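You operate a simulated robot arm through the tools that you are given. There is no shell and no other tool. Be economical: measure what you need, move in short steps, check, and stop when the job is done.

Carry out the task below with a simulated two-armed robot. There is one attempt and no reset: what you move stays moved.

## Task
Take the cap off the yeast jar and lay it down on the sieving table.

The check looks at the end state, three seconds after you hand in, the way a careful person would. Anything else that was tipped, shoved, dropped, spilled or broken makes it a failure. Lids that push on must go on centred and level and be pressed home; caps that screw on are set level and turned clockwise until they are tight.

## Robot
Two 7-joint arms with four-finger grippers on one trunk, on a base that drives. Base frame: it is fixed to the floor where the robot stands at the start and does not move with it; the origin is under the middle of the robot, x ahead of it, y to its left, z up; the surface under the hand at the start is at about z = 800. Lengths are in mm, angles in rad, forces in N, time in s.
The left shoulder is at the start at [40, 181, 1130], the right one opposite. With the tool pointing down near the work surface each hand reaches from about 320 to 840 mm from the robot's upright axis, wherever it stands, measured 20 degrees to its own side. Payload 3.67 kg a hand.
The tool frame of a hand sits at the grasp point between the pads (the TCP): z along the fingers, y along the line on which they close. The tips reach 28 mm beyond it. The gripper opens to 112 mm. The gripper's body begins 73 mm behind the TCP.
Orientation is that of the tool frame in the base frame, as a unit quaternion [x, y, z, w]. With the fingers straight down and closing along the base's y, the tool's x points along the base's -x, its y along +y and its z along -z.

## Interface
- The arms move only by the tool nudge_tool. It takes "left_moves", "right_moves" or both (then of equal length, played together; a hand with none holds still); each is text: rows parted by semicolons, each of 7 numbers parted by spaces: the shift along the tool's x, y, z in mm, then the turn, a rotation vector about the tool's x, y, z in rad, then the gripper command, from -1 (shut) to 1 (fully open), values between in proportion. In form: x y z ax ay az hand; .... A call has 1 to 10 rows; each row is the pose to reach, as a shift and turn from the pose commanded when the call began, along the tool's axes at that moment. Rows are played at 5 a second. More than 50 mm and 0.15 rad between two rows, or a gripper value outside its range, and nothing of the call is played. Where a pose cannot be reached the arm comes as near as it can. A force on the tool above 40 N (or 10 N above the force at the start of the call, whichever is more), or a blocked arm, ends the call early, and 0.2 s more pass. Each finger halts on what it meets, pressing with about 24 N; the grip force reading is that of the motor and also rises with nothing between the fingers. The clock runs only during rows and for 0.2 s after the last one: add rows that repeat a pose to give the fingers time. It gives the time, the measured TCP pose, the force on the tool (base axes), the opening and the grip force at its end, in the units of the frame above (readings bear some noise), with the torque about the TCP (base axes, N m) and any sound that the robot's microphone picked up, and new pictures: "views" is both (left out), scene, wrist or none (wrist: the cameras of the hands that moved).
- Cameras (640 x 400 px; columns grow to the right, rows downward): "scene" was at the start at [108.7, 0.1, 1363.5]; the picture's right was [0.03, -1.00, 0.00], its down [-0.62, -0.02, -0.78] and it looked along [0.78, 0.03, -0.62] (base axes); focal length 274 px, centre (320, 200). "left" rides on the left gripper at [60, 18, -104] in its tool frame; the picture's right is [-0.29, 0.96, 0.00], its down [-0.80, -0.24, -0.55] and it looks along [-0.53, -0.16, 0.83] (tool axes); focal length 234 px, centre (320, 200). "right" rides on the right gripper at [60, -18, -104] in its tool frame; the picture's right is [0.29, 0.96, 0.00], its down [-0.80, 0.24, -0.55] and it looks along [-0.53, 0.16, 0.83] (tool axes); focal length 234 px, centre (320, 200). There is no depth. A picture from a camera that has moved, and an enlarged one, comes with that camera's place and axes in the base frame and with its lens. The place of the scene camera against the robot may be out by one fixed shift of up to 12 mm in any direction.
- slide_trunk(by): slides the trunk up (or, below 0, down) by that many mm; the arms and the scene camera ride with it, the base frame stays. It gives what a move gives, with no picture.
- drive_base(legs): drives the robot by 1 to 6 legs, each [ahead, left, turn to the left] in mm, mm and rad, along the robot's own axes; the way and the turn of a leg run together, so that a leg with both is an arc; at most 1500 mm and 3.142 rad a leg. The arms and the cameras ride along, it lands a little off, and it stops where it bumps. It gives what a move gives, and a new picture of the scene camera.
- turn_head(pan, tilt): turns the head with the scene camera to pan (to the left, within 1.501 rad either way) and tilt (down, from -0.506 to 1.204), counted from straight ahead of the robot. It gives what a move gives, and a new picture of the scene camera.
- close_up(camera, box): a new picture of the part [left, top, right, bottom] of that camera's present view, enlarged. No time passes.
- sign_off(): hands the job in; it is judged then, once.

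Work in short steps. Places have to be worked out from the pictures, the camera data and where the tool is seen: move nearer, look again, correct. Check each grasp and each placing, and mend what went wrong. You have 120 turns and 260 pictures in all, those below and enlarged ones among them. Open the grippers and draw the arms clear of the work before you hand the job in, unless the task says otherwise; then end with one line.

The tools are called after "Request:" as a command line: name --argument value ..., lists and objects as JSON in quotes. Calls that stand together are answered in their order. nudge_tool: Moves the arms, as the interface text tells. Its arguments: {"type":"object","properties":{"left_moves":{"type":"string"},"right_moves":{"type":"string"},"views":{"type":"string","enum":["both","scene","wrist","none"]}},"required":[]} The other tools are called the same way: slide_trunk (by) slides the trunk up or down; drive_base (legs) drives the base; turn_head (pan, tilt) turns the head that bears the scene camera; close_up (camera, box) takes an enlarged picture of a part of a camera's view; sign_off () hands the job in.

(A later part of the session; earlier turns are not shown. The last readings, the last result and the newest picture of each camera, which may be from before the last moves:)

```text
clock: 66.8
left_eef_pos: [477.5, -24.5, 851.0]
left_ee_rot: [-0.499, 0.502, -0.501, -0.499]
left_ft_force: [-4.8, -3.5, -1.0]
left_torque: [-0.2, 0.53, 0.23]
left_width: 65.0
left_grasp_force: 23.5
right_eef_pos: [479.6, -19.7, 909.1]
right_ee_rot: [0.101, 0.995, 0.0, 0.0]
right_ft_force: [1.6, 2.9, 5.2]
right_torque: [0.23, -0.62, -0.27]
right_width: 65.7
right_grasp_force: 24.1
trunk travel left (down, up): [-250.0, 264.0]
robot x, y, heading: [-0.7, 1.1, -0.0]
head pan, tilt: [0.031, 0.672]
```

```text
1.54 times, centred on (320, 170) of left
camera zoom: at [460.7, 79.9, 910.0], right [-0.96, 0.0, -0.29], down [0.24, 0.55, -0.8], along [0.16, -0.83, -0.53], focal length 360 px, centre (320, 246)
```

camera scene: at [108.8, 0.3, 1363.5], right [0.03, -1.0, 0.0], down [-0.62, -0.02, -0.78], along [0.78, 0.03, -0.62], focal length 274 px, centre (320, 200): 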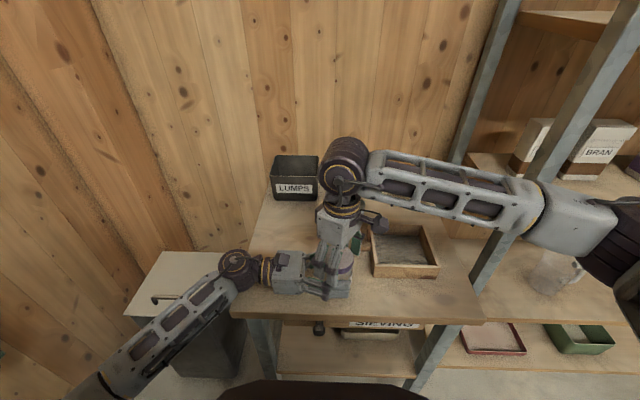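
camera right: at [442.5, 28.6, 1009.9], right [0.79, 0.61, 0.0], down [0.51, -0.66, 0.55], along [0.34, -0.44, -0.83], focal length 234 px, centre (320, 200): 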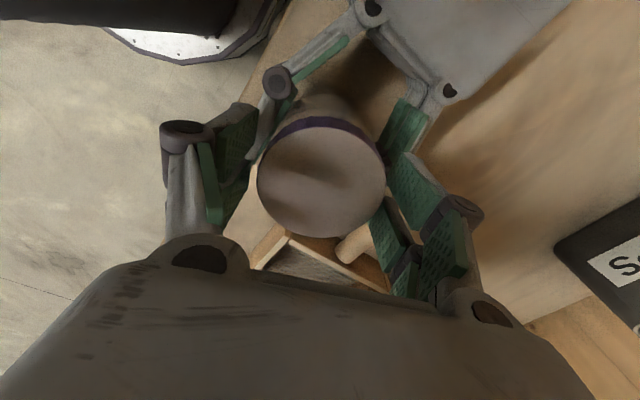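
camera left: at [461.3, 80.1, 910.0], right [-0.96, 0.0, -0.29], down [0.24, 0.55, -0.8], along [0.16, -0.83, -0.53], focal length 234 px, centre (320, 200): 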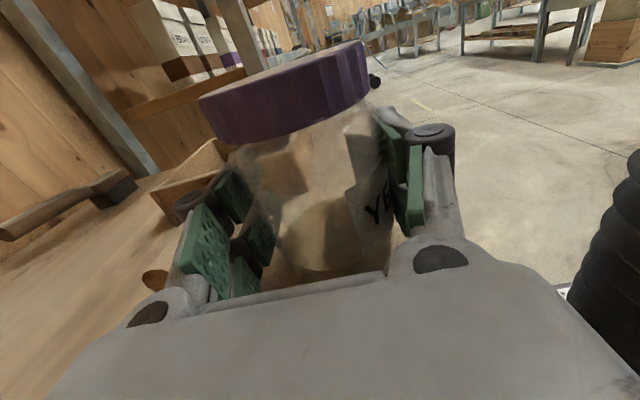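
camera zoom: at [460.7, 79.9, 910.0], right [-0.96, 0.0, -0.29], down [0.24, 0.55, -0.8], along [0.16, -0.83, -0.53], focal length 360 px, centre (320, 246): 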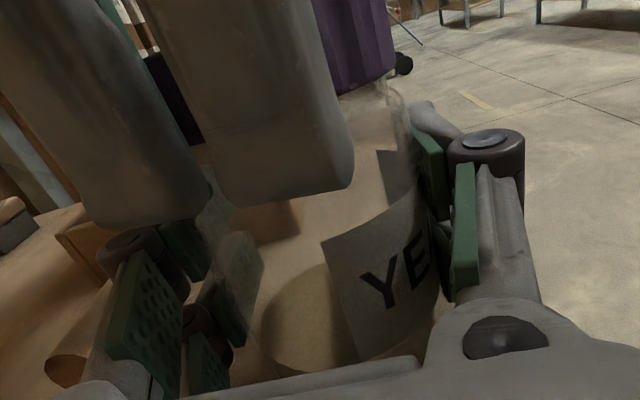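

The cap is pushing the hand upward (+5 N), so holding it down adds thread friction. I raise the right hand 2 mm while turning slowly and watch the vertical force.

Request:
nudge_tool --right_moves "0 0 -0.5 0 0 0 -1; 0 0 -1 0 0 0 -1; 0 0 -1.5 0 0 0 -1; 0 0 -2 0 0 0 -1; 0 0 -2 0 0 0 -1" --views "none"

Request:
nudge_tool --right_moves "0 0 -0.1 0 0 -0.06 -1; 0 0 -0.2 0 0 -0.12 -1; 0 0 -0.2 0 0 -0.18 -1; 0 0 -0.3 0 0 -0.24 -1; 0 0 -0.3 0 0 -0.3 -1; 0 0 -0.4 0 0 -0.36 -1; 0 0 -0.4 0 0 -0.42 -1; 0 0 -0.5 0 0 -0.48 -1; 0 0 -0.5 0 0 -0.54 -1; 0 0 -0.5 0 0 -0.6 -1" --views "none"

Request:
close_up --camera "left" --box '[140, 40, 500, 300]'

```text
clock: 68.0
left_eef_pos: [478.4, -23.7, 851.6]
left_ee_rot: [0.498, -0.501, 0.501, 0.499]
left_ft_force: [-8.0, -6.7, 9.6]
left_torque: [0.33, 0.13, 0.09]
left_width: 64.4
left_grasp_force: 24.1
right_eef_pos: [479.2, -21.1, 910.2]
right_ee_rot: [0.103, 0.995, 0.0, 0.0]
right_ft_force: [8.7, 7.0, -9.7]
right_torque: [0.04, -0.58, -0.05]
right_width: 66.0
right_grasp_force: 23.2
trunk travel left (down, up): [-250.0, 264.0]
robot x, y, heading: [-2.0, 0.9, -0.0]
head pan, tilt: [0.031, 0.672]
```

```text
clock: 70.2
left_eef_pos: [480.2, -24.1, 849.3]
left_ee_rot: [0.499, -0.501, 0.502, 0.498]
left_ft_force: [-4.9, -0.8, -3.3]
left_torque: [-0.16, 0.34, 0.75]
left_width: 64.2
left_grasp_force: 23.7
right_eef_pos: [478.8, -20.4, 911.5]
right_ee_rot: [-0.196, 0.981, 0.0, 0.0]
right_ft_force: [4.9, 1.3, 2.2]
right_torque: [0.31, -0.6, -0.72]
right_width: 66.1
right_grasp_force: 24.0
trunk travel left (down, up): [-250.0, 264.0]
robot x, y, heading: [-3.5, 2.0, 0.002]
head pan, tilt: [0.031, 0.672]
```

```text
1.54 times, centred on (320, 170) of left
camera zoom: at [461.5, 80.2, 909.7], right [-0.96, 0.0, -0.29], down [0.24, 0.55, -0.8], along [0.16, -0.83, -0.53], focal length 360 px, centre (320, 246)
```

zoom: 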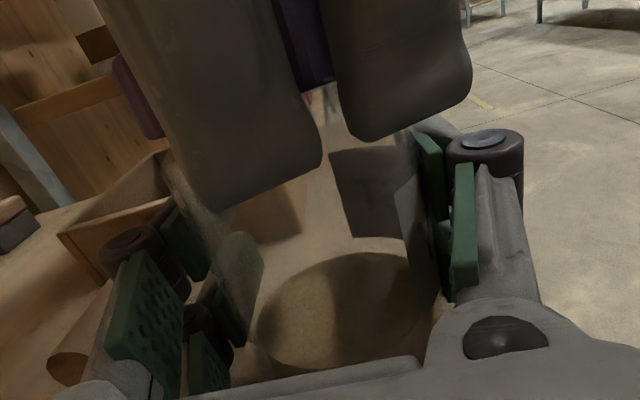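

The thread still drags the jar at about 0.75 N·m, and there is a steady tilting moment of −0.6 N·m that likely binds the thread. I tip the right hand slightly along that moment to see whether it eases.

Request:
nudge_tool --right_moves "0 0 0 0 -0.007 0 -1; 0 0 0 0 -0.015 0 -1; 0 0 0 0 -0.015 0 -1" --views "none"

Request:
nudge_tool --right_moves "0 0 0 0 -0.007 0 -1; 0 0 0 0 -0.015 0 -1; 0 0 0 0 -0.015 0 -1" --views "none"

```text
clock: 71.0
left_eef_pos: [479.9, -23.8, 850.5]
left_ee_rot: [-0.499, 0.502, -0.501, -0.499]
left_ft_force: [-1.8, 1.7, -4.1]
left_torque: [-0.1, -0.55, -0.02]
left_width: 64.3
left_grasp_force: 23.6
right_eef_pos: [479.8, -20.2, 909.3]
right_ee_rot: [-0.196, 0.981, 0.001, 0.007]
right_ft_force: [2.2, -1.7, 3.7]
right_torque: [-0.06, 0.37, 0.01]
right_width: 66.3
right_grasp_force: 24.2
trunk travel left (down, up): [-250.0, 264.0]
robot x, y, heading: [0.6, -2.0, 0.006]
head pan, tilt: [0.031, 0.672]
```

```text
clock: 71.8
left_eef_pos: [480.0, -23.5, 850.3]
left_ee_rot: [-0.499, 0.502, -0.501, -0.499]
left_ft_force: [2.5, 2.4, -5.4]
left_torque: [-0.12, -0.34, 0.18]
left_width: 63.8
left_grasp_force: 24.2
right_eef_pos: [479.0, -20.3, 911.2]
right_ee_rot: [-0.196, 0.98, 0.002, 0.015]
right_ft_force: [-2.4, -3.3, 4.3]
right_torque: [-0.03, 0.5, -0.21]
right_width: 66.3
right_grasp_force: 23.6
trunk travel left (down, up): [-250.0, 264.0]
robot x, y, heading: [0.8, -1.8, 0.003]
head pan, tilt: [0.031, 0.672]
```

A 0.015 rad tip swings the moment from −0.6 to +0.4, so the best tilt is about 0.01 rad. I set that and turn slowly about the aligned axis.

Request:
nudge_tool --right_moves "0 0 -0.2 0 0.01 0 -1; 0 0 -0.4 0 0.02 0 -1; 0 0 -0.4 0 0.02 0 -1" --views "none"

Request:
nudge_tool --right_moves "0 0 -0.1 0 0 -0.06 -1; 0 0 -0.2 0 0 -0.12 -1; 0 0 -0.2 0 0 -0.18 -1; 0 0 -0.3 0 0 -0.24 -1; 0 0 -0.3 0 0 -0.3 -1; 0 0 -0.4 0 0 -0.36 -1; 0 0 -0.4 0 0 -0.42 -1; 0 0 -0.5 0 0 -0.48 -1; 0 0 -0.5 0 0 -0.54 -1; 0 0 -0.5 0 0 -0.6 -1" --views "none"

Request:
close_up --camera "left" --box '[140, 40, 500, 300]'

```text
clock: 72.6
left_eef_pos: [479.1, -23.4, 851.0]
left_ee_rot: [-0.498, 0.501, -0.501, -0.499]
left_ft_force: [2.8, 1.9, 1.0]
left_torque: [-0.32, 0.7, 0.47]
left_width: 64.2
left_grasp_force: 24.0
right_eef_pos: [479.7, -20.4, 911.6]
right_ee_rot: [-0.196, 0.981, 0.001, 0.003]
right_ft_force: [-2.0, -2.3, -1.7]
right_torque: [0.26, -0.54, -0.48]
right_width: 65.9
right_grasp_force: 23.4
trunk travel left (down, up): [-250.0, 264.0]
robot x, y, heading: [-0.4, 0.2, -0.004]
head pan, tilt: [0.031, 0.672]
```

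```text
clock: 74.8
left_eef_pos: [479.2, -23.8, 850.8]
left_ee_rot: [-0.499, 0.501, -0.501, -0.498]
left_ft_force: [-0.9, -0.2, -1.9]
left_torque: [-0.32, 0.29, 0.92]
left_width: 64.8
left_grasp_force: 23.7
right_eef_pos: [479.5, -21.4, 911.7]
right_ee_rot: [-0.477, 0.879, -0.001, 0.005]
right_ft_force: [1.2, -0.6, 1.4]
right_torque: [0.26, -0.3, -0.9]
right_width: 66.5
right_grasp_force: 23.9
trunk travel left (down, up): [-250.0, 264.0]
robot x, y, heading: [-0.7, -1.6, -0.001]
head pan, tilt: [0.031, 0.672]
```

```text
1.54 times, centred on (320, 170) of left
camera zoom: at [461.6, 80.3, 909.6], right [-0.96, 0.0, -0.29], down [0.24, 0.56, -0.8], along [0.16, -0.83, -0.53], focal length 360 px, centre (320, 246)
```

zoom: 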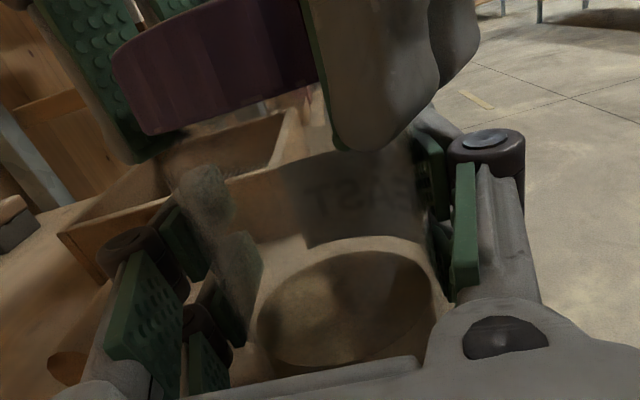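

The moment is just friction play, and the jar still drags. To judge real progress I release the cap, raise the right hand clear and inspect the jar properly.

Request:
nudge_tool --right_moves "0 0 0 0 0 0 0.4; 0 0 0 0 0 0 0.6; 0 0 -40 0 0 0 1; 0 0 -80 0 0 0.1 1; 0 0 -120 0 0 0.2 1; 40 -40 -120 0 0 0.3 1; 80 -70 -120 0 0 0.4 1; 80 -70 -120 0 0 0.4 1" --views "scene"

Request:
close_up --camera "left" --box '[140, 20, 500, 280]'

Request:
close_up --camera "scene" --box '[270, 210, 400, 310]'

Request:
close_up --camera "right" --box '[200, 50, 440, 250]'

```text
refused: row 6 steps farther than a row can; nothing moved
```

```text
1.54 times, centred on (320, 150) of left
camera zoom: at [461.6, 80.3, 909.6], right [-0.96, 0.0, -0.29], down [0.24, 0.56, -0.8], along [0.16, -0.83, -0.53], focal length 360 px, centre (320, 277)
```

zoom: 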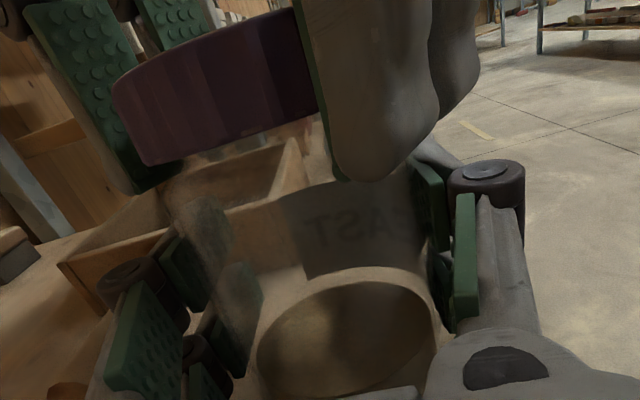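

```text
4.00 times, centred on (335, 260) of scene
camera zoom: at [108.8, 0.2, 1363.5], right [0.03, -1.0, 0.0], down [-0.62, -0.02, -0.78], along [0.78, 0.03, -0.62], focal length 1095 px, centre (260, -40)
```

zoom: 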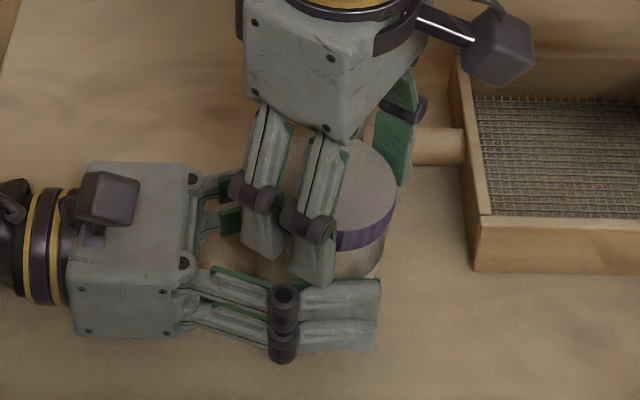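

```text
2.00 times, centred on (320, 150) of right
camera zoom: at [462.3, -81.6, 1015.8], right [-0.96, 0.28, -0.01], down [0.23, 0.8, 0.56], along [0.16, 0.53, -0.83], focal length 468 px, centre (320, 300)
```

zoom: 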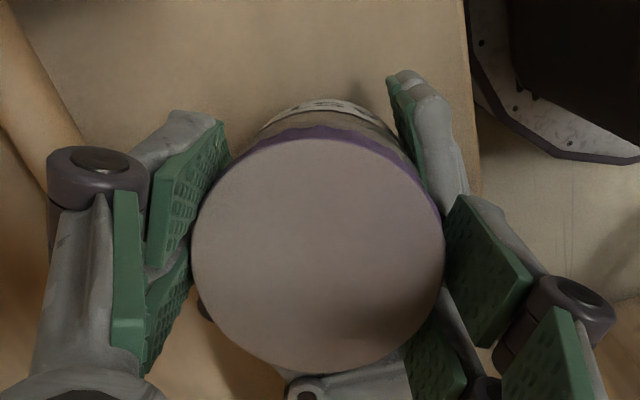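

One row was too large. I repeat with smaller steps.

Request:
nudge_tool --right_moves "0 0 0 0 0 0 0.4; 0 0 0 0 0 0 0.6; 0 0 -20 0 0 0 1; 0 0 -60 0 0 0.1 1; 0 0 -100 0 0 0.2 1; 25 -25 -100 0 0 0.3 1; 50 -50 -100 0 0 0.4 1; 75 -75 -100 0 0 0.5 1; 75 -75 -100 0 0 0.5 1" --views "scene"

Request:
close_up --camera "left" --box '[140, 20, 500, 280]'

Request:
close_up --camera "scene" --box '[270, 210, 400, 310]'

Request:
close_up --camera "right" --box '[200, 0, 560, 250]'

```text
clock: 76.8
left_eef_pos: [479.7, -24.6, 849.2]
left_ee_rot: [0.499, -0.501, 0.501, 0.499]
left_ft_force: [-0.5, -0.3, -1.3]
left_torque: [-0.01, 0.01, -0.01]
left_width: 65.1
left_grasp_force: 24.2
right_eef_pos: [501.3, -125.3, 1010.5]
right_ee_rot: [-0.245, 0.969, 0.0, 0.005]
right_ft_force: [-0.9, 0.3, 1.0]
right_torque: [-0.02, -0.03, 0.01]
right_width: 112.1
right_grasp_force: 0.1
trunk travel left (down, up): [-250.0, 264.0]
robot x, y, heading: [2.7, -1.0, 0.001]
head pan, tilt: [0.031, 0.672]
camera scene: at [108.9, 1.1, 1363.5], right [0.03, -1.0, 0.0], down [-0.62, -0.02, -0.78], along [0.78, 0.02, -0.62], focal length 274 px, centre (320, 200)
```

scene: 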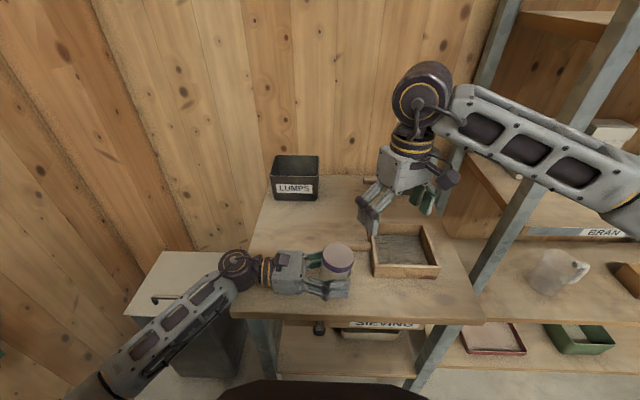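

```text
1.54 times, centred on (320, 150) of left
camera zoom: at [461.5, 80.7, 909.7], right [-0.96, 0.0, -0.29], down [0.24, 0.55, -0.8], along [0.16, -0.83, -0.53], focal length 360 px, centre (320, 277)
```

zoom: 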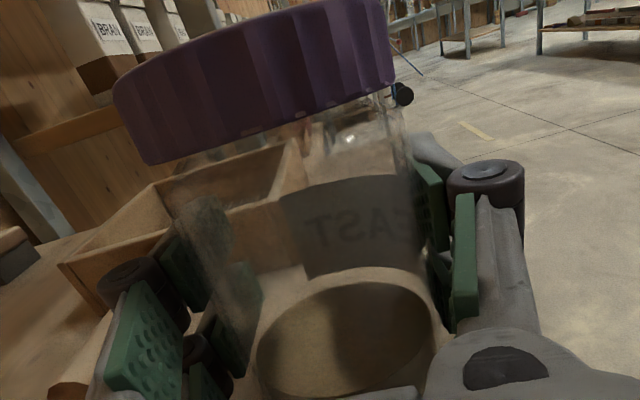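

```text
4.00 times, centred on (335, 260) of scene
camera zoom: at [108.9, 1.1, 1363.5], right [0.03, -1.0, 0.0], down [-0.62, -0.02, -0.78], along [0.78, 0.02, -0.62], focal length 1095 px, centre (260, -40)
```

zoom: 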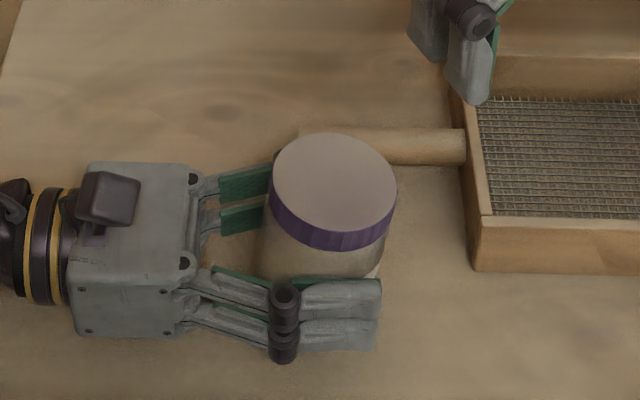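

```text
1.60 times, centred on (380, 125) of right
camera zoom: at [456.5, -169.6, 1114.3], right [-0.71, 0.71, 0.0], down [0.58, 0.59, 0.56], along [0.4, 0.39, -0.83], focal length 375 px, centre (224, 320)
```

zoom: 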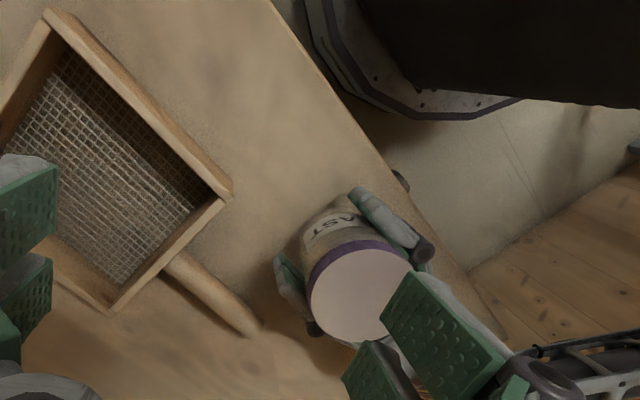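

The jar stays on the table and the cap has risen about 6 mm (neck glass shows below it), so it's working. I level the tool, swing back over the cap with a fresh clockwise yaw, then regrip at z ≈ 913.

Request:
nudge_tool --right_moves "0 0 0 0 0.005 0 1; 0 0 0 0 0.01 0 1" --views "none"

Request:
nudge_tool --right_moves "-5 17 0 0 0 0.145 1; -10 34 0 0 0 0.29 1; -15 51 0 0 0 0.435 1; -20 68 0 0 0 0.58 1; -25 85 0 0 0 0.725 1; -29.7 101 0 0 0 0.87 1; -29.7 101 0 0 0 1.015 1; -29.7 101 0 0 0 1.16 1; -29.7 101 0 0 0 1.305 1; -29.7 101 0 0 0 1.45 1" --views "none"

Request:
nudge_tool --right_moves "0 0 10 0 0 0.11 1; 0 0 30 0 0 0.22 1; 0 0 50 0 0 0.33 1; 0 0 65 0 0 0.43 1; 0 0 65 0 0 0.43 1" --views "wrist"

Request:
close_up --camera "right" --box '[240, 80, 400, 230]'

```text
clock: 77.4
left_eef_pos: [479.8, -24.5, 850.5]
left_ee_rot: [0.499, -0.501, 0.501, 0.498]
left_ft_force: [0.1, 0.2, -0.7]
left_torque: [0.01, -0.02, 0.03]
left_width: 64.6
left_grasp_force: 24.0
right_eef_pos: [500.2, -125.4, 1010.7]
right_ee_rot: [-0.246, 0.969, 0.0, 0.0]
right_ft_force: [-0.8, -0.3, -0.4]
right_torque: [0.01, 0.0, -0.02]
right_width: 111.9
right_grasp_force: 0.1
trunk travel left (down, up): [-250.0, 264.0]
robot x, y, heading: [1.2, 2.7, 0.003]
head pan, tilt: [0.031, 0.672]
```

```text
clock: 79.6
left_eef_pos: [479.4, -23.6, 851.1]
left_ee_rot: [0.499, -0.501, 0.502, 0.498]
left_ft_force: [-0.5, 0.0, -0.4]
left_torque: [-0.01, -0.01, -0.01]
left_width: 64.7
left_grasp_force: 23.7
right_eef_pos: [478.0, -22.7, 1011.8]
right_ee_rot: [0.46, 0.888, -0.001, 0.0]
right_ft_force: [0.2, 0.2, -0.2]
right_torque: [0.02, -0.02, -0.01]
right_width: 112.2
right_grasp_force: 0.1
trunk travel left (down, up): [-250.0, 264.0]
robot x, y, heading: [0.3, -0.8, -0.002]
head pan, tilt: [0.031, 0.672]
```

```text
clock: 80.8
left_eef_pos: [479.0, -24.1, 850.2]
left_ee_rot: [0.499, -0.501, 0.501, 0.498]
left_ft_force: [-0.2, -0.1, -0.8]
left_torque: [0.02, 0.0, -0.03]
left_width: 64.7
left_grasp_force: 24.0
right_eef_pos: [478.6, -21.3, 945.8]
right_ee_rot: [0.639, 0.769, -0.001, 0.001]
right_ft_force: [-0.2, 0.2, 0.5]
right_torque: [0.03, 0.01, -0.03]
right_width: 112.0
right_grasp_force: 0.1
trunk travel left (down, up): [-250.0, 264.0]
robot x, y, heading: [0.1, 1.7, 0.004]
head pan, tilt: [0.031, 0.672]
camera right: at [450.7, 33.3, 1050.1], right [0.89, 0.46, 0.0], down [0.38, -0.74, 0.55], along [0.25, -0.49, -0.83], focal length 234 px, centre (320, 200)
```

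right: 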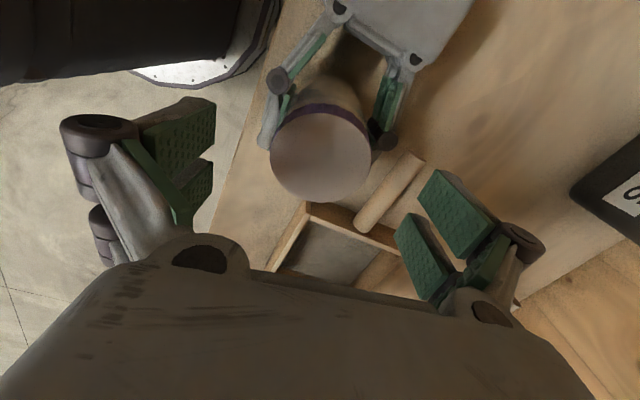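

```text
2.67 times, centred on (320, 155) of right
camera zoom: at [450.7, 33.3, 1050.1], right [0.89, 0.46, 0.0], down [0.38, -0.74, 0.55], along [0.25, -0.49, -0.83], focal length 624 px, centre (320, 320)
```

zoom: 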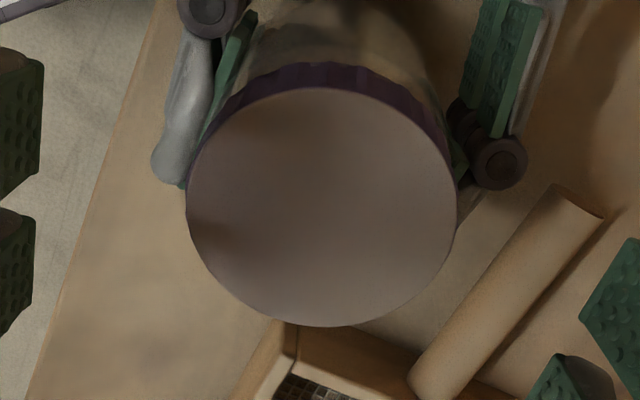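

Cap centre fits to about (480.5,-23); I trim, descend to z ≈ 913, grip, and turn slowly, letting the hand rise slightly with the thread.

Request:
nudge_tool --right_moves "-1.2 1 15 0 0 0 1; -1.2 1 33 0 0 0 0.8; -1.2 1 33 0 0 0 0.4; -1.2 1 33 0 0 0 0.2; -1.2 1 33 0 0 0 0; -1.2 1 33 0 0 0 -1; -1.2 1 33 0 0 0 -1" --views "none"

Request:
nudge_tool --right_moves "0 0 0 0 0 -0.07 -1; 0 0 -0.1 0 0 -0.14 -1; 0 0 -0.2 0 0 -0.21 -1; 0 0 -0.2 0 0 -0.28 -1; 0 0 -0.3 0 0 -0.35 -1; 0 0 -0.4 0 0 -0.42 -1; 0 0 -0.4 0 0 -0.49 -1; 0 0 -0.5 0 0 -0.56 -1; 0 0 -0.5 0 0 -0.63 -1; 0 0 -0.5 0 0 -0.7 -1" --views "none"

Request:
nudge_tool --right_moves "0 0 0 0 0 -0.07 -1; 0 0 -0.1 0 0 -0.14 -1; 0 0 -0.2 0 0 -0.21 -1; 0 0 -0.2 0 0 -0.28 -1; 0 0 -0.3 0 0 -0.35 -1; 0 0 -0.4 0 0 -0.42 -1; 0 0 -0.4 0 0 -0.49 -1; 0 0 -0.5 0 0 -0.56 -1; 0 0 -0.5 0 0 -0.63 -1; 0 0 -0.5 0 0 -0.7 -1" --views "none"

Request:
nudge_tool --right_moves "0 0 0 0 0 -0.07 -1; 0 0 -0.1 0 0 -0.14 -1; 0 0 -0.2 0 0 -0.21 -1; 0 0 -0.2 0 0 -0.28 -1; 0 0 -0.3 0 0 -0.35 -1; 0 0 -0.4 0 0 -0.42 -1; 0 0 -0.4 0 0 -0.49 -1; 0 0 -0.5 0 0 -0.56 -1; 0 0 -0.5 0 0 -0.63 -1; 0 0 -0.5 0 0 -0.7 -1" --views "none"

Request:
close_up --camera "left" --box '[140, 20, 500, 280]'

```text
clock: 82.4
left_eef_pos: [479.3, -23.6, 850.8]
left_ee_rot: [0.5, -0.501, 0.502, 0.497]
left_ft_force: [-1.4, -0.7, -0.6]
left_torque: [0.07, 0.03, 0.18]
left_width: 64.5
left_grasp_force: 23.9
right_eef_pos: [480.2, -23.4, 913.8]
right_ee_rot: [0.639, 0.769, -0.001, 0.0]
right_ft_force: [-0.3, 0.8, -0.7]
right_torque: [-0.01, -0.07, -0.19]
right_width: 65.5
right_grasp_force: 24.2
trunk travel left (down, up): [-250.0, 264.0]
robot x, y, heading: [-0.3, -2.0, -0.004]
head pan, tilt: [0.031, 0.672]
```

```text
clock: 84.6
left_eef_pos: [478.8, -24.0, 849.5]
left_ee_rot: [0.501, -0.5, 0.501, 0.498]
left_ft_force: [-0.1, 2.5, -4.7]
left_torque: [-0.23, 0.35, 0.35]
left_width: 64.4
left_grasp_force: 24.2
right_eef_pos: [480.6, -24.6, 914.1]
right_ee_rot: [0.336, 0.942, 0.0, 0.001]
right_ft_force: [0.7, -2.2, 3.3]
right_torque: [0.09, -0.35, -0.38]
right_width: 65.0
right_grasp_force: 24.0
trunk travel left (down, up): [-250.0, 264.0]
robot x, y, heading: [2.3, 0.1, 0.002]
head pan, tilt: [0.031, 0.672]
```

```text
clock: 86.8
left_eef_pos: [477.6, -25.1, 850.7]
left_ee_rot: [-0.497, 0.503, -0.501, -0.5]
left_ft_force: [-21.3, -17.3, 2.3]
left_torque: [0.2, -0.53, 0.77]
left_width: 64.3
left_grasp_force: 24.0
right_eef_pos: [479.9, -22.7, 916.3]
right_ee_rot: [-0.008, 1.0, 0.0, 0.001]
right_ft_force: [20.7, 16.3, -4.1]
right_torque: [0.85, -0.87, -0.79]
right_width: 65.8
right_grasp_force: 24.1
trunk travel left (down, up): [-250.0, 264.0]
robot x, y, heading: [-2.5, 2.1, 0.0]
head pan, tilt: [0.031, 0.672]
```

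```text
clock: 89.0
left_eef_pos: [481.1, -24.0, 849.7]
left_ee_rot: [0.501, -0.501, 0.502, 0.497]
left_ft_force: [3.6, -3.4, -7.3]
left_torque: [-0.09, 0.12, 0.1]
left_width: 64.6
left_grasp_force: 23.9
right_eef_pos: [479.2, -23.2, 913.9]
right_ee_rot: [-0.351, 0.936, -0.001, -0.002]
right_ft_force: [-3.4, 3.7, 6.3]
right_torque: [0.35, 0.06, -0.06]
right_width: 64.8
right_grasp_force: 24.3
trunk travel left (down, up): [-250.0, 264.0]
robot x, y, heading: [1.5, -1.9, 0.003]
head pan, tilt: [0.031, 0.672]
```

```text
1.54 times, centred on (320, 150) of left
camera zoom: at [462.5, 81.1, 909.5], right [-0.96, 0.0, -0.29], down [0.24, 0.56, -0.8], along [0.17, -0.83, -0.53], focal length 360 px, centre (320, 277)
```

zoom: 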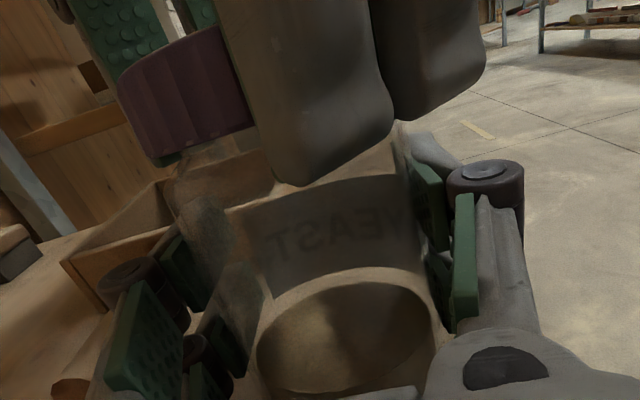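

This stroke moved the jar only about 0.5 rad of 2.1, and the torque is now near zero. I try a gentle 4 mm lift to see if the cap is free.

Request:
nudge_tool --right_moves "0 0 -1 0 0 0 -1; 0 0 -2 0 0 0 -1; 0 0 -3 0 0 0 -1; 0 0 -4 0 0 0 -1; 0 0 -4 0 0 0 -1" --views "none"

Request:
close_up --camera "left" --box '[140, 20, 500, 280]'

```text
clock: 90.2
left_eef_pos: [480.6, -23.4, 852.5]
left_ee_rot: [0.499, -0.5, 0.503, 0.498]
left_ft_force: [10.9, 3.1, 11.7]
left_torque: [-0.08, 0.25, -0.19]
left_width: 64.3
left_grasp_force: 23.7
right_eef_pos: [478.6, -23.6, 917.5]
right_ee_rot: [-0.35, 0.937, -0.001, -0.002]
right_ft_force: [-10.6, -2.4, -13.0]
right_torque: [-0.08, 0.43, 0.14]
right_width: 64.9
right_grasp_force: 24.2
trunk travel left (down, up): [-250.0, 264.0]
robot x, y, heading: [0.0, -2.2, -0.003]
head pan, tilt: [0.031, 0.672]
```

```text
1.54 times, centred on (320, 150) of left
camera zoom: at [461.9, 80.2, 911.3], right [-0.96, 0.0, -0.29], down [0.24, 0.55, -0.8], along [0.16, -0.83, -0.53], focal length 360 px, centre (320, 277)
```

zoom: 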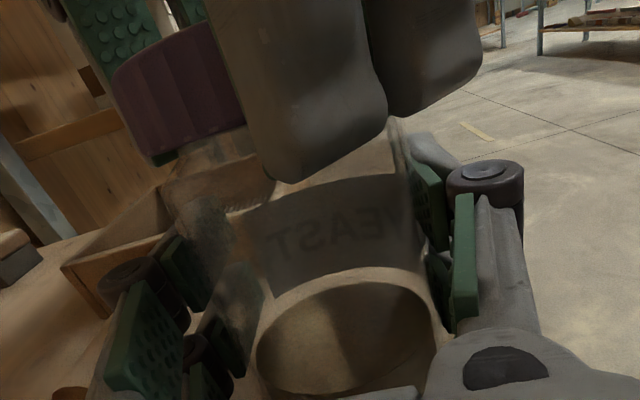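

Still threaded (13 N pull). I lower again, finish the stroke to the wrist limit, then rewind for another one.

Request:
nudge_tool --right_moves "0 0 1.5 0 0 0 -1; 0 0 3 0 0 0 -1; 0 0 3 0 0 -0.07 -1; 0 0 3 0 0 -0.14 -1; 0 0 3 0 0 -0.21 -1; 0 0 3 0 0 -0.28 -1; 0 0 3 0 0 -0.35 -1; 0 0 3 0 0 -0.42 -1; 0 0 3 0 0 -0.42 0.4; 0 0 3 0 0 -0.42 0.4" --views "none"

Request:
nudge_tool --right_moves "0 0 0 0 0 0.145 0.4; 0 0 0 0 0 0.29 0.4; 0 0 0 0 0 0.435 0.4; 0 0 0 0 0 0.58 0.4; 0 0 0 0 0 0.725 0.4; 0 0 0 0 0 0.87 0.4; 0 0 0 0 0 1.015 0.4; 0 0 0 0 0 1.16 0.4; 0 0 0 0 0 1.305 0.4; 0 0 0 0 0 1.45 0.4" --views "none"

Request:
nudge_tool --right_moves "0 0 0 0 0 0.14 0.4; 0 0 0 0 0 0.28 0.4; 0 0 0 0 0 0.42 0.4; 0 0 0 0 0 0.56 0.4; 0 0 0 0 0 0.7 0.4; 0 0 0 0 0 0.84 0.4; 0 0 0 0 0 0.98 0.4; 0 0 0 0 0 1.1 0.4; 0 0 0 0 0 1.1 0.4" --views "none"

Request:
close_up --camera "left" --box '[140, 20, 500, 280]'

Request:
close_up --camera "right" --box '[240, 100, 400, 250]'

```text
clock: 92.4
left_eef_pos: [479.8, -24.1, 849.6]
left_ee_rot: [-0.499, 0.502, -0.501, -0.499]
left_ft_force: [-0.5, -0.3, -0.3]
left_torque: [0.0, -0.02, 0.0]
left_width: 64.9
left_grasp_force: 23.7
right_eef_pos: [479.4, -24.4, 916.5]
right_ee_rot: [-0.538, 0.843, -0.001, 0.0]
right_ft_force: [0.0, -0.1, -0.5]
right_torque: [0.02, 0.0, -0.02]
right_width: 78.6
right_grasp_force: 0.1
trunk travel left (down, up): [-250.0, 264.0]
robot x, y, heading: [-2.1, 0.5, -0.0]
head pan, tilt: [0.031, 0.672]
```

```text
clock: 94.6
left_eef_pos: [479.8, -23.4, 849.6]
left_ee_rot: [0.499, -0.501, 0.502, 0.498]
left_ft_force: [-0.3, -0.4, -1.0]
left_torque: [0.02, 0.0, 0.01]
left_width: 65.0
left_grasp_force: 24.0
right_eef_pos: [480.9, -24.6, 916.4]
right_ee_rot: [0.158, 0.987, 0.0, -0.001]
right_ft_force: [0.2, -0.3, -0.1]
right_torque: [-0.02, 0.01, 0.01]
right_width: 78.2
right_grasp_force: 0.0
trunk travel left (down, up): [-250.0, 264.0]
robot x, y, heading: [1.9, 1.5, 0.001]
head pan, tilt: [0.031, 0.672]
```

```text
clock: 96.6
left_eef_pos: [480.4, -24.2, 850.2]
left_ee_rot: [-0.499, 0.501, -0.501, -0.499]
left_ft_force: [0.4, 0.1, -1.2]
left_torque: [0.0, -0.01, 0.0]
left_width: 64.7
left_grasp_force: 24.2
right_eef_pos: [480.5, -23.5, 916.0]
right_ee_rot: [0.651, 0.759, -0.001, 0.001]
right_ft_force: [0.2, -0.7, 0.2]
right_torque: [0.0, -0.01, -0.01]
right_width: 78.7
right_grasp_force: 0.0
trunk travel left (down, up): [-250.0, 264.0]
robot x, y, heading: [-0.0, -0.7, -0.001]
head pan, tilt: [0.031, 0.672]
```

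```text
1.54 times, centred on (320, 150) of left
camera zoom: at [461.5, 80.1, 909.8], right [-0.96, 0.0, -0.29], down [0.24, 0.55, -0.8], along [0.16, -0.83, -0.53], focal length 360 px, centre (320, 277)
```

zoom: 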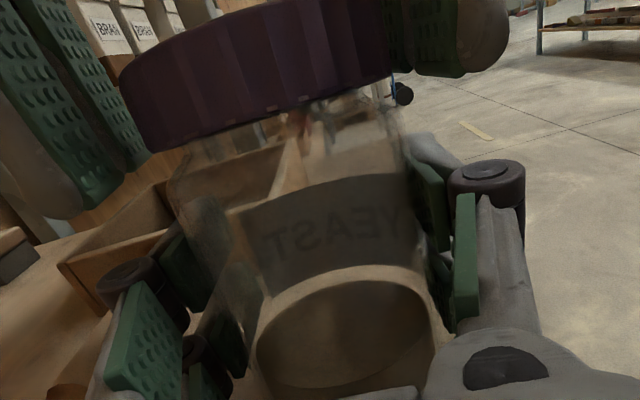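

```text
2.67 times, centred on (320, 175) of right
camera zoom: at [454.4, 33.5, 1020.2], right [0.9, 0.43, 0.0], down [0.36, -0.75, 0.55], along [0.24, -0.5, -0.83], focal length 624 px, centre (320, 267)
```

zoom: 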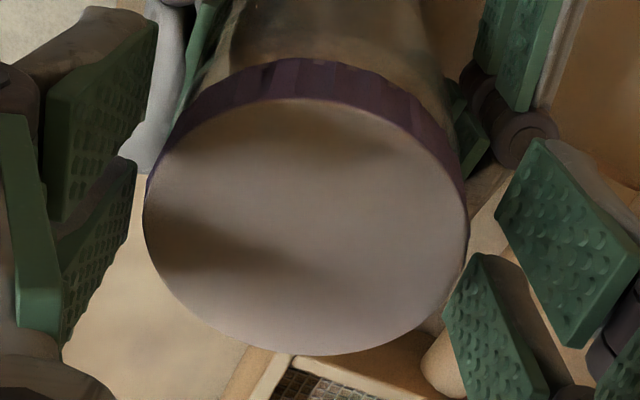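

The cap is now about 9–10 mm up. I shift 1.8 mm to centre on it, grip and do another slow stroke.

Request:
nudge_tool --right_moves "0 -1.8 0 0 0 0 0.35; 0 -1.8 0 0 0 0 0.2; 0 -1.8 0 0 0 0 0; 0 -1.8 0 0 0 0 -1; 0 -1.8 0 0 0 0 -1" --views "none"

Request:
nudge_tool --right_moves "0 0 0 0 0 -0.07 -1; 0 0 -0.1 0 0 -0.14 -1; 0 0 -0.2 0 0 -0.21 -1; 0 0 -0.2 0 0 -0.28 -1; 0 0 -0.3 0 0 -0.35 -1; 0 0 -0.4 0 0 -0.42 -1; 0 0 -0.4 0 0 -0.49 -1; 0 0 -0.5 0 0 -0.56 -1; 0 0 -0.5 0 0 -0.63 -1; 0 0 -0.5 0 0 -0.7 -1" --views "none"

Request:
nudge_tool --right_moves "0 0 0 0 0 -0.07 -1; 0 0 -0.1 0 0 -0.14 -1; 0 0 -0.2 0 0 -0.21 -1; 0 0 -0.2 0 0 -0.28 -1; 0 0 -0.3 0 0 -0.35 -1; 0 0 -0.4 0 0 -0.42 -1; 0 0 -0.4 0 0 -0.49 -1; 0 0 -0.5 0 0 -0.56 -1; 0 0 -0.5 0 0 -0.63 -1; 0 0 -0.5 0 0 -0.7 -1" --views "none"

Request:
nudge_tool --right_moves "0 0 0 0 0 -0.07 -1; 0 0 -0.1 0 0 -0.14 -1; 0 0 -0.2 0 0 -0.21 -1; 0 0 -0.2 0 0 -0.28 -1; 0 0 -0.3 0 0 -0.35 -1; 0 0 -0.4 0 0 -0.42 -1; 0 0 -0.4 0 0 -0.49 -1; 0 0 -0.5 0 0 -0.56 -1; 0 0 -0.5 0 0 -0.63 -1; 0 0 -0.5 0 0 -0.7 -1" --views "none"

Request:
close_up --camera "left" --box '[140, 20, 500, 280]'

```text
clock: 97.8
left_eef_pos: [479.5, -24.2, 850.1]
left_ee_rot: [-0.499, 0.501, -0.5, -0.5]
left_ft_force: [-5.4, -1.8, -1.2]
left_torque: [0.08, -0.08, 0.13]
left_width: 64.9
left_grasp_force: 23.8
right_eef_pos: [479.0, -22.8, 916.3]
right_ee_rot: [0.651, 0.759, 0.001, 0.001]
right_ft_force: [4.3, 0.7, 0.5]
right_torque: [0.03, -0.23, -0.19]
right_width: 64.6
right_grasp_force: 24.1
trunk travel left (down, up): [-250.0, 264.0]
robot x, y, heading: [0.8, 0.2, 0.0]
head pan, tilt: [0.031, 0.672]
```

```text
clock: 100.0
left_eef_pos: [477.3, -25.3, 848.5]
left_ee_rot: [-0.497, 0.503, -0.499, -0.5]
left_ft_force: [-33.7, -16.0, -0.9]
left_torque: [0.42, -1.15, 0.74]
left_width: 65.4
left_grasp_force: 24.0
right_eef_pos: [479.3, -24.2, 917.6]
right_ee_rot: [0.349, 0.937, 0.002, 0.002]
right_ft_force: [33.7, 16.4, 0.3]
right_torque: [0.67, -1.13, -0.74]
right_width: 65.8
right_grasp_force: 24.4
trunk travel left (down, up): [-250.0, 264.0]
robot x, y, heading: [-5.1, -1.3, -0.004]
head pan, tilt: [0.031, 0.672]
```

```text
clock: 102.2
left_eef_pos: [478.6, -24.9, 850.3]
left_ee_rot: [-0.499, 0.502, -0.5, -0.5]
left_ft_force: [-27.4, -16.0, -3.5]
left_torque: [0.35, -0.93, 0.87]
left_width: 64.4
left_grasp_force: 24.0
right_eef_pos: [478.4, -22.9, 916.8]
right_ee_rot: [0.009, 1.0, 0.0, 0.002]
right_ft_force: [26.6, 15.8, 3.4]
right_torque: [0.72, -0.94, -0.83]
right_width: 66.3
right_grasp_force: 23.7
trunk travel left (down, up): [-250.0, 264.0]
robot x, y, heading: [3.7, 1.4, 0.002]
head pan, tilt: [0.031, 0.672]
```

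```text
clock: 104.4
left_eef_pos: [479.9, -24.3, 848.7]
left_ee_rot: [0.5, -0.5, 0.501, 0.498]
left_ft_force: [-6.3, 2.5, -10.0]
left_torque: [-0.37, -0.15, 0.11]
left_width: 64.2
left_grasp_force: 24.1
right_eef_pos: [478.4, -23.4, 918.1]
right_ee_rot: [-0.337, 0.942, -0.001, -0.001]
right_ft_force: [6.4, -2.2, 9.4]
right_torque: [0.18, -0.29, -0.17]
right_width: 65.5
right_grasp_force: 24.3
trunk travel left (down, up): [-250.0, 264.0]
robot x, y, heading: [-0.6, 1.8, 0.003]
head pan, tilt: [0.031, 0.672]
```

```text
1.54 times, centred on (320, 150) of left
camera zoom: at [461.9, 80.7, 909.3], right [-0.96, 0.0, -0.29], down [0.24, 0.56, -0.8], along [0.16, -0.83, -0.53], focal length 360 px, centre (320, 277)
```

zoom: 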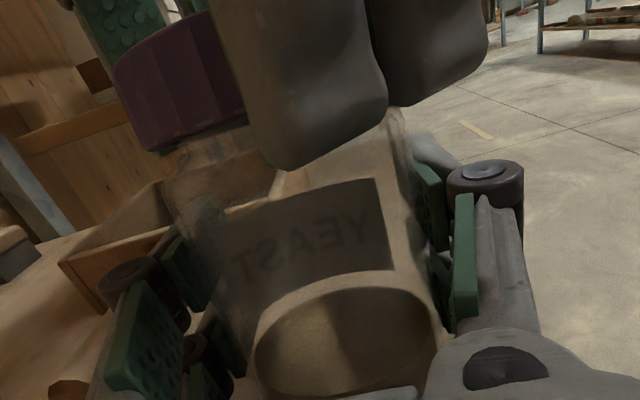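

The label shifted only ~0.4 rad; the cap now pushes the hand up at 9 N, so it rose. I undo the sideways offset (toward the force) and test-lift again.

Request:
nudge_tool --right_moves "-0.5 -0.5 -1 0 0 0 -1; -0.5 -0.5 -2 0 0 0 -1; -0.5 -0.5 -3 0 0 0 -1; -0.5 -0.5 -4 0 0 0 -1; -0.5 -0.5 -5 0 0 0 -1; -0.5 -0.5 -5 0 0 0 -1" --views "none"

Request:
close_up --camera "left" --box '[140, 20, 500, 280]'

```text
clock: 105.8
left_eef_pos: [478.8, -25.1, 851.8]
left_ee_rot: [0.499, -0.501, 0.502, 0.498]
left_ft_force: [-2.7, 7.7, 11.2]
left_torque: [-0.54, -0.62, -0.16]
left_width: 64.0
left_grasp_force: 23.9
right_eef_pos: [478.2, -24.3, 922.0]
right_ee_rot: [-0.336, 0.942, 0.0, 0.0]
right_ft_force: [1.7, -7.4, -11.3]
right_torque: [0.05, 0.47, 0.17]
right_width: 65.2
right_grasp_force: 23.6
trunk travel left (down, up): [-250.0, 264.0]
robot x, y, heading: [2.2, -1.7, 0.003]
head pan, tilt: [0.031, 0.672]
```

```text
1.54 times, centred on (320, 150) of left
camera zoom: at [461.5, 79.9, 911.1], right [-0.96, 0.0, -0.29], down [0.25, 0.55, -0.8], along [0.16, -0.83, -0.53], focal length 360 px, centre (320, 277)
```

zoom: 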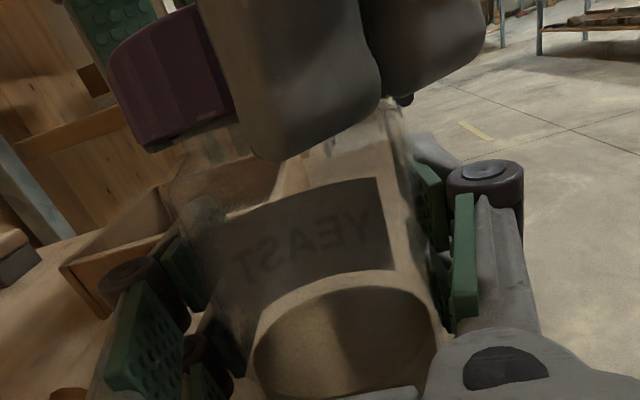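

Still held by the last of the thread. I return to a neutral height, finish the stroke, release and rewind.

Request:
nudge_tool --right_moves "0 0 1.2 0 0 0 -1; 0 0 2.5 0 0 0 -1; 0 0 2.5 0 0 -0.08 -1; 0 0 2.3 0 0 -0.16 -1; 0 0 2.2 0 0 -0.24 -1; 0 0 2.1 0 0 -0.32 -1; 0 0 2 0 0 -0.4 -1; 0 0 2 0 0 -0.45 -1; 0 0 2 0 0 -0.45 0.4; 0 0 2 0 0 -0.45 0.4" --views "none"

Request:
nudge_tool --right_moves "0 0 0 0 0 0.145 0.4; 0 0 0 0 0 0.29 0.4; 0 0 0 0 0 0.435 0.4; 0 0 0 0 0 0.58 0.4; 0 0 0 0 0 0.725 0.4; 0 0 0 0 0 0.87 0.4; 0 0 0 0 0 1.015 0.4; 0 0 0 0 0 1.16 0.4; 0 0 0 0 0 1.305 0.4; 0 0 0 0 0 1.45 0.4" --views "none"

Request:
nudge_tool --right_moves "0 0 0 0 0 0.14 0.4; 0 0 0 0 0 0.28 0.4; 0 0 0 0 0 0.42 0.4; 0 0 0 0 0 0.56 0.4; 0 0 0 0 0 0.7 0.4; 0 0 0 0 0 0.84 0.4; 0 0 0 0 0 0.98 0.4; 0 0 0 0 0 1.1 0.4; 0 0 0 0 0 1.1 0.4" --views "wrist"

Request:
close_up --camera "left" --box '[140, 20, 500, 280]'

Request:
close_up --camera "right" --box '[240, 100, 400, 250]'

```text
clock: 108.0
left_eef_pos: [479.7, -23.9, 849.2]
left_ee_rot: [-0.499, 0.502, -0.502, -0.498]
left_ft_force: [-0.6, 0.3, -0.8]
left_torque: [0.0, -0.02, 0.01]
left_width: 63.9
left_grasp_force: 23.9
right_eef_pos: [479.0, -23.7, 920.0]
right_ee_rot: [-0.539, 0.842, -0.001, -0.001]
right_ft_force: [-1.1, 0.7, -0.6]
right_torque: [0.01, 0.01, 0.0]
right_width: 78.5
right_grasp_force: 0.0
trunk travel left (down, up): [-250.0, 264.0]
robot x, y, heading: [0.8, 3.2, 0.002]
head pan, tilt: [0.031, 0.672]
```

```text
clock: 110.2
left_eef_pos: [479.0, -24.7, 849.0]
left_ee_rot: [-0.499, 0.501, -0.501, -0.499]
left_ft_force: [0.4, -0.1, -1.5]
left_torque: [0.01, 0.03, 0.04]
left_width: 63.8
left_grasp_force: 24.5
right_eef_pos: [479.5, -22.5, 920.8]
right_ee_rot: [0.159, 0.987, -0.001, 0.0]
right_ft_force: [1.1, 0.1, 0.2]
right_torque: [0.01, 0.01, -0.02]
right_width: 78.4
right_grasp_force: 0.1
trunk travel left (down, up): [-250.0, 264.0]
robot x, y, heading: [3.5, -3.6, -0.001]
head pan, tilt: [0.031, 0.672]
```

```text
clock: 112.2
left_eef_pos: [478.7, -24.5, 850.4]
left_ee_rot: [0.499, -0.501, 0.501, 0.499]
left_ft_force: [-0.3, -1.0, -1.8]
left_torque: [0.01, -0.02, 0.01]
left_width: 64.1
left_grasp_force: 23.9
right_eef_pos: [478.7, -24.6, 920.3]
right_ee_rot: [0.651, 0.759, -0.001, 0.0]
right_ft_force: [0.3, -0.7, -1.3]
right_torque: [0.01, -0.04, -0.02]
right_width: 78.5
right_grasp_force: 0.2
trunk travel left (down, up): [-250.0, 264.0]
robot x, y, heading: [-1.7, 2.9, -0.002]
head pan, tilt: [0.031, 0.672]
camera right: at [453.1, 33.1, 1024.8], right [0.9, 0.43, 0.0], down [0.36, -0.75, 0.55], along [0.24, -0.5, -0.83], focal length 234 px, centre (320, 200)
```

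right: 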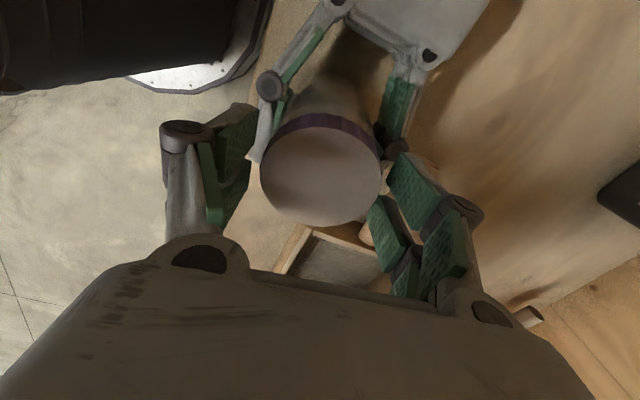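

```text
1.54 times, centred on (320, 150) of left
camera zoom: at [461.5, 80.1, 909.8], right [-0.96, 0.0, -0.29], down [0.24, 0.55, -0.8], along [0.16, -0.83, -0.53], focal length 360 px, centre (320, 277)
```

zoom: 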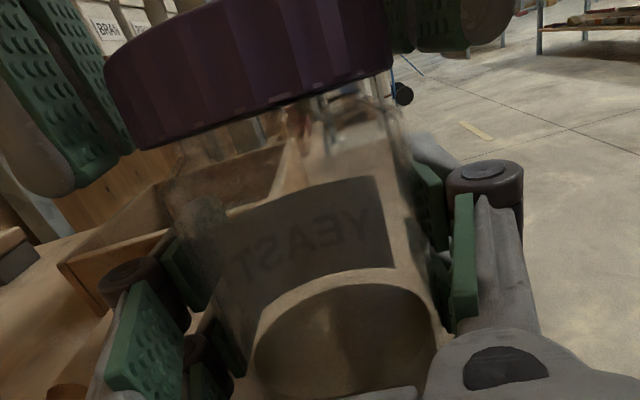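

```text
2.67 times, centred on (320, 175) of right
camera zoom: at [453.1, 33.1, 1024.8], right [0.9, 0.43, 0.0], down [0.36, -0.75, 0.55], along [0.24, -0.5, -0.83], focal length 624 px, centre (320, 267)
```

zoom: 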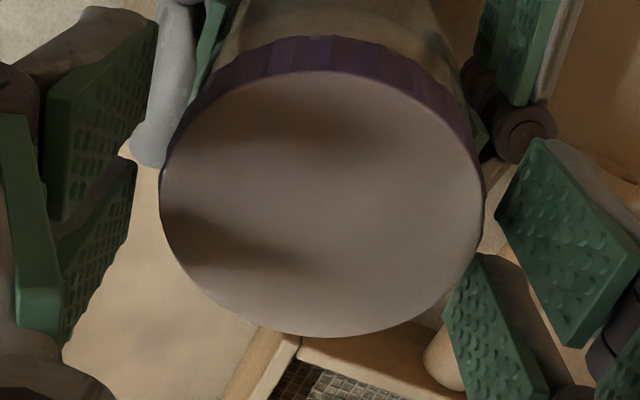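

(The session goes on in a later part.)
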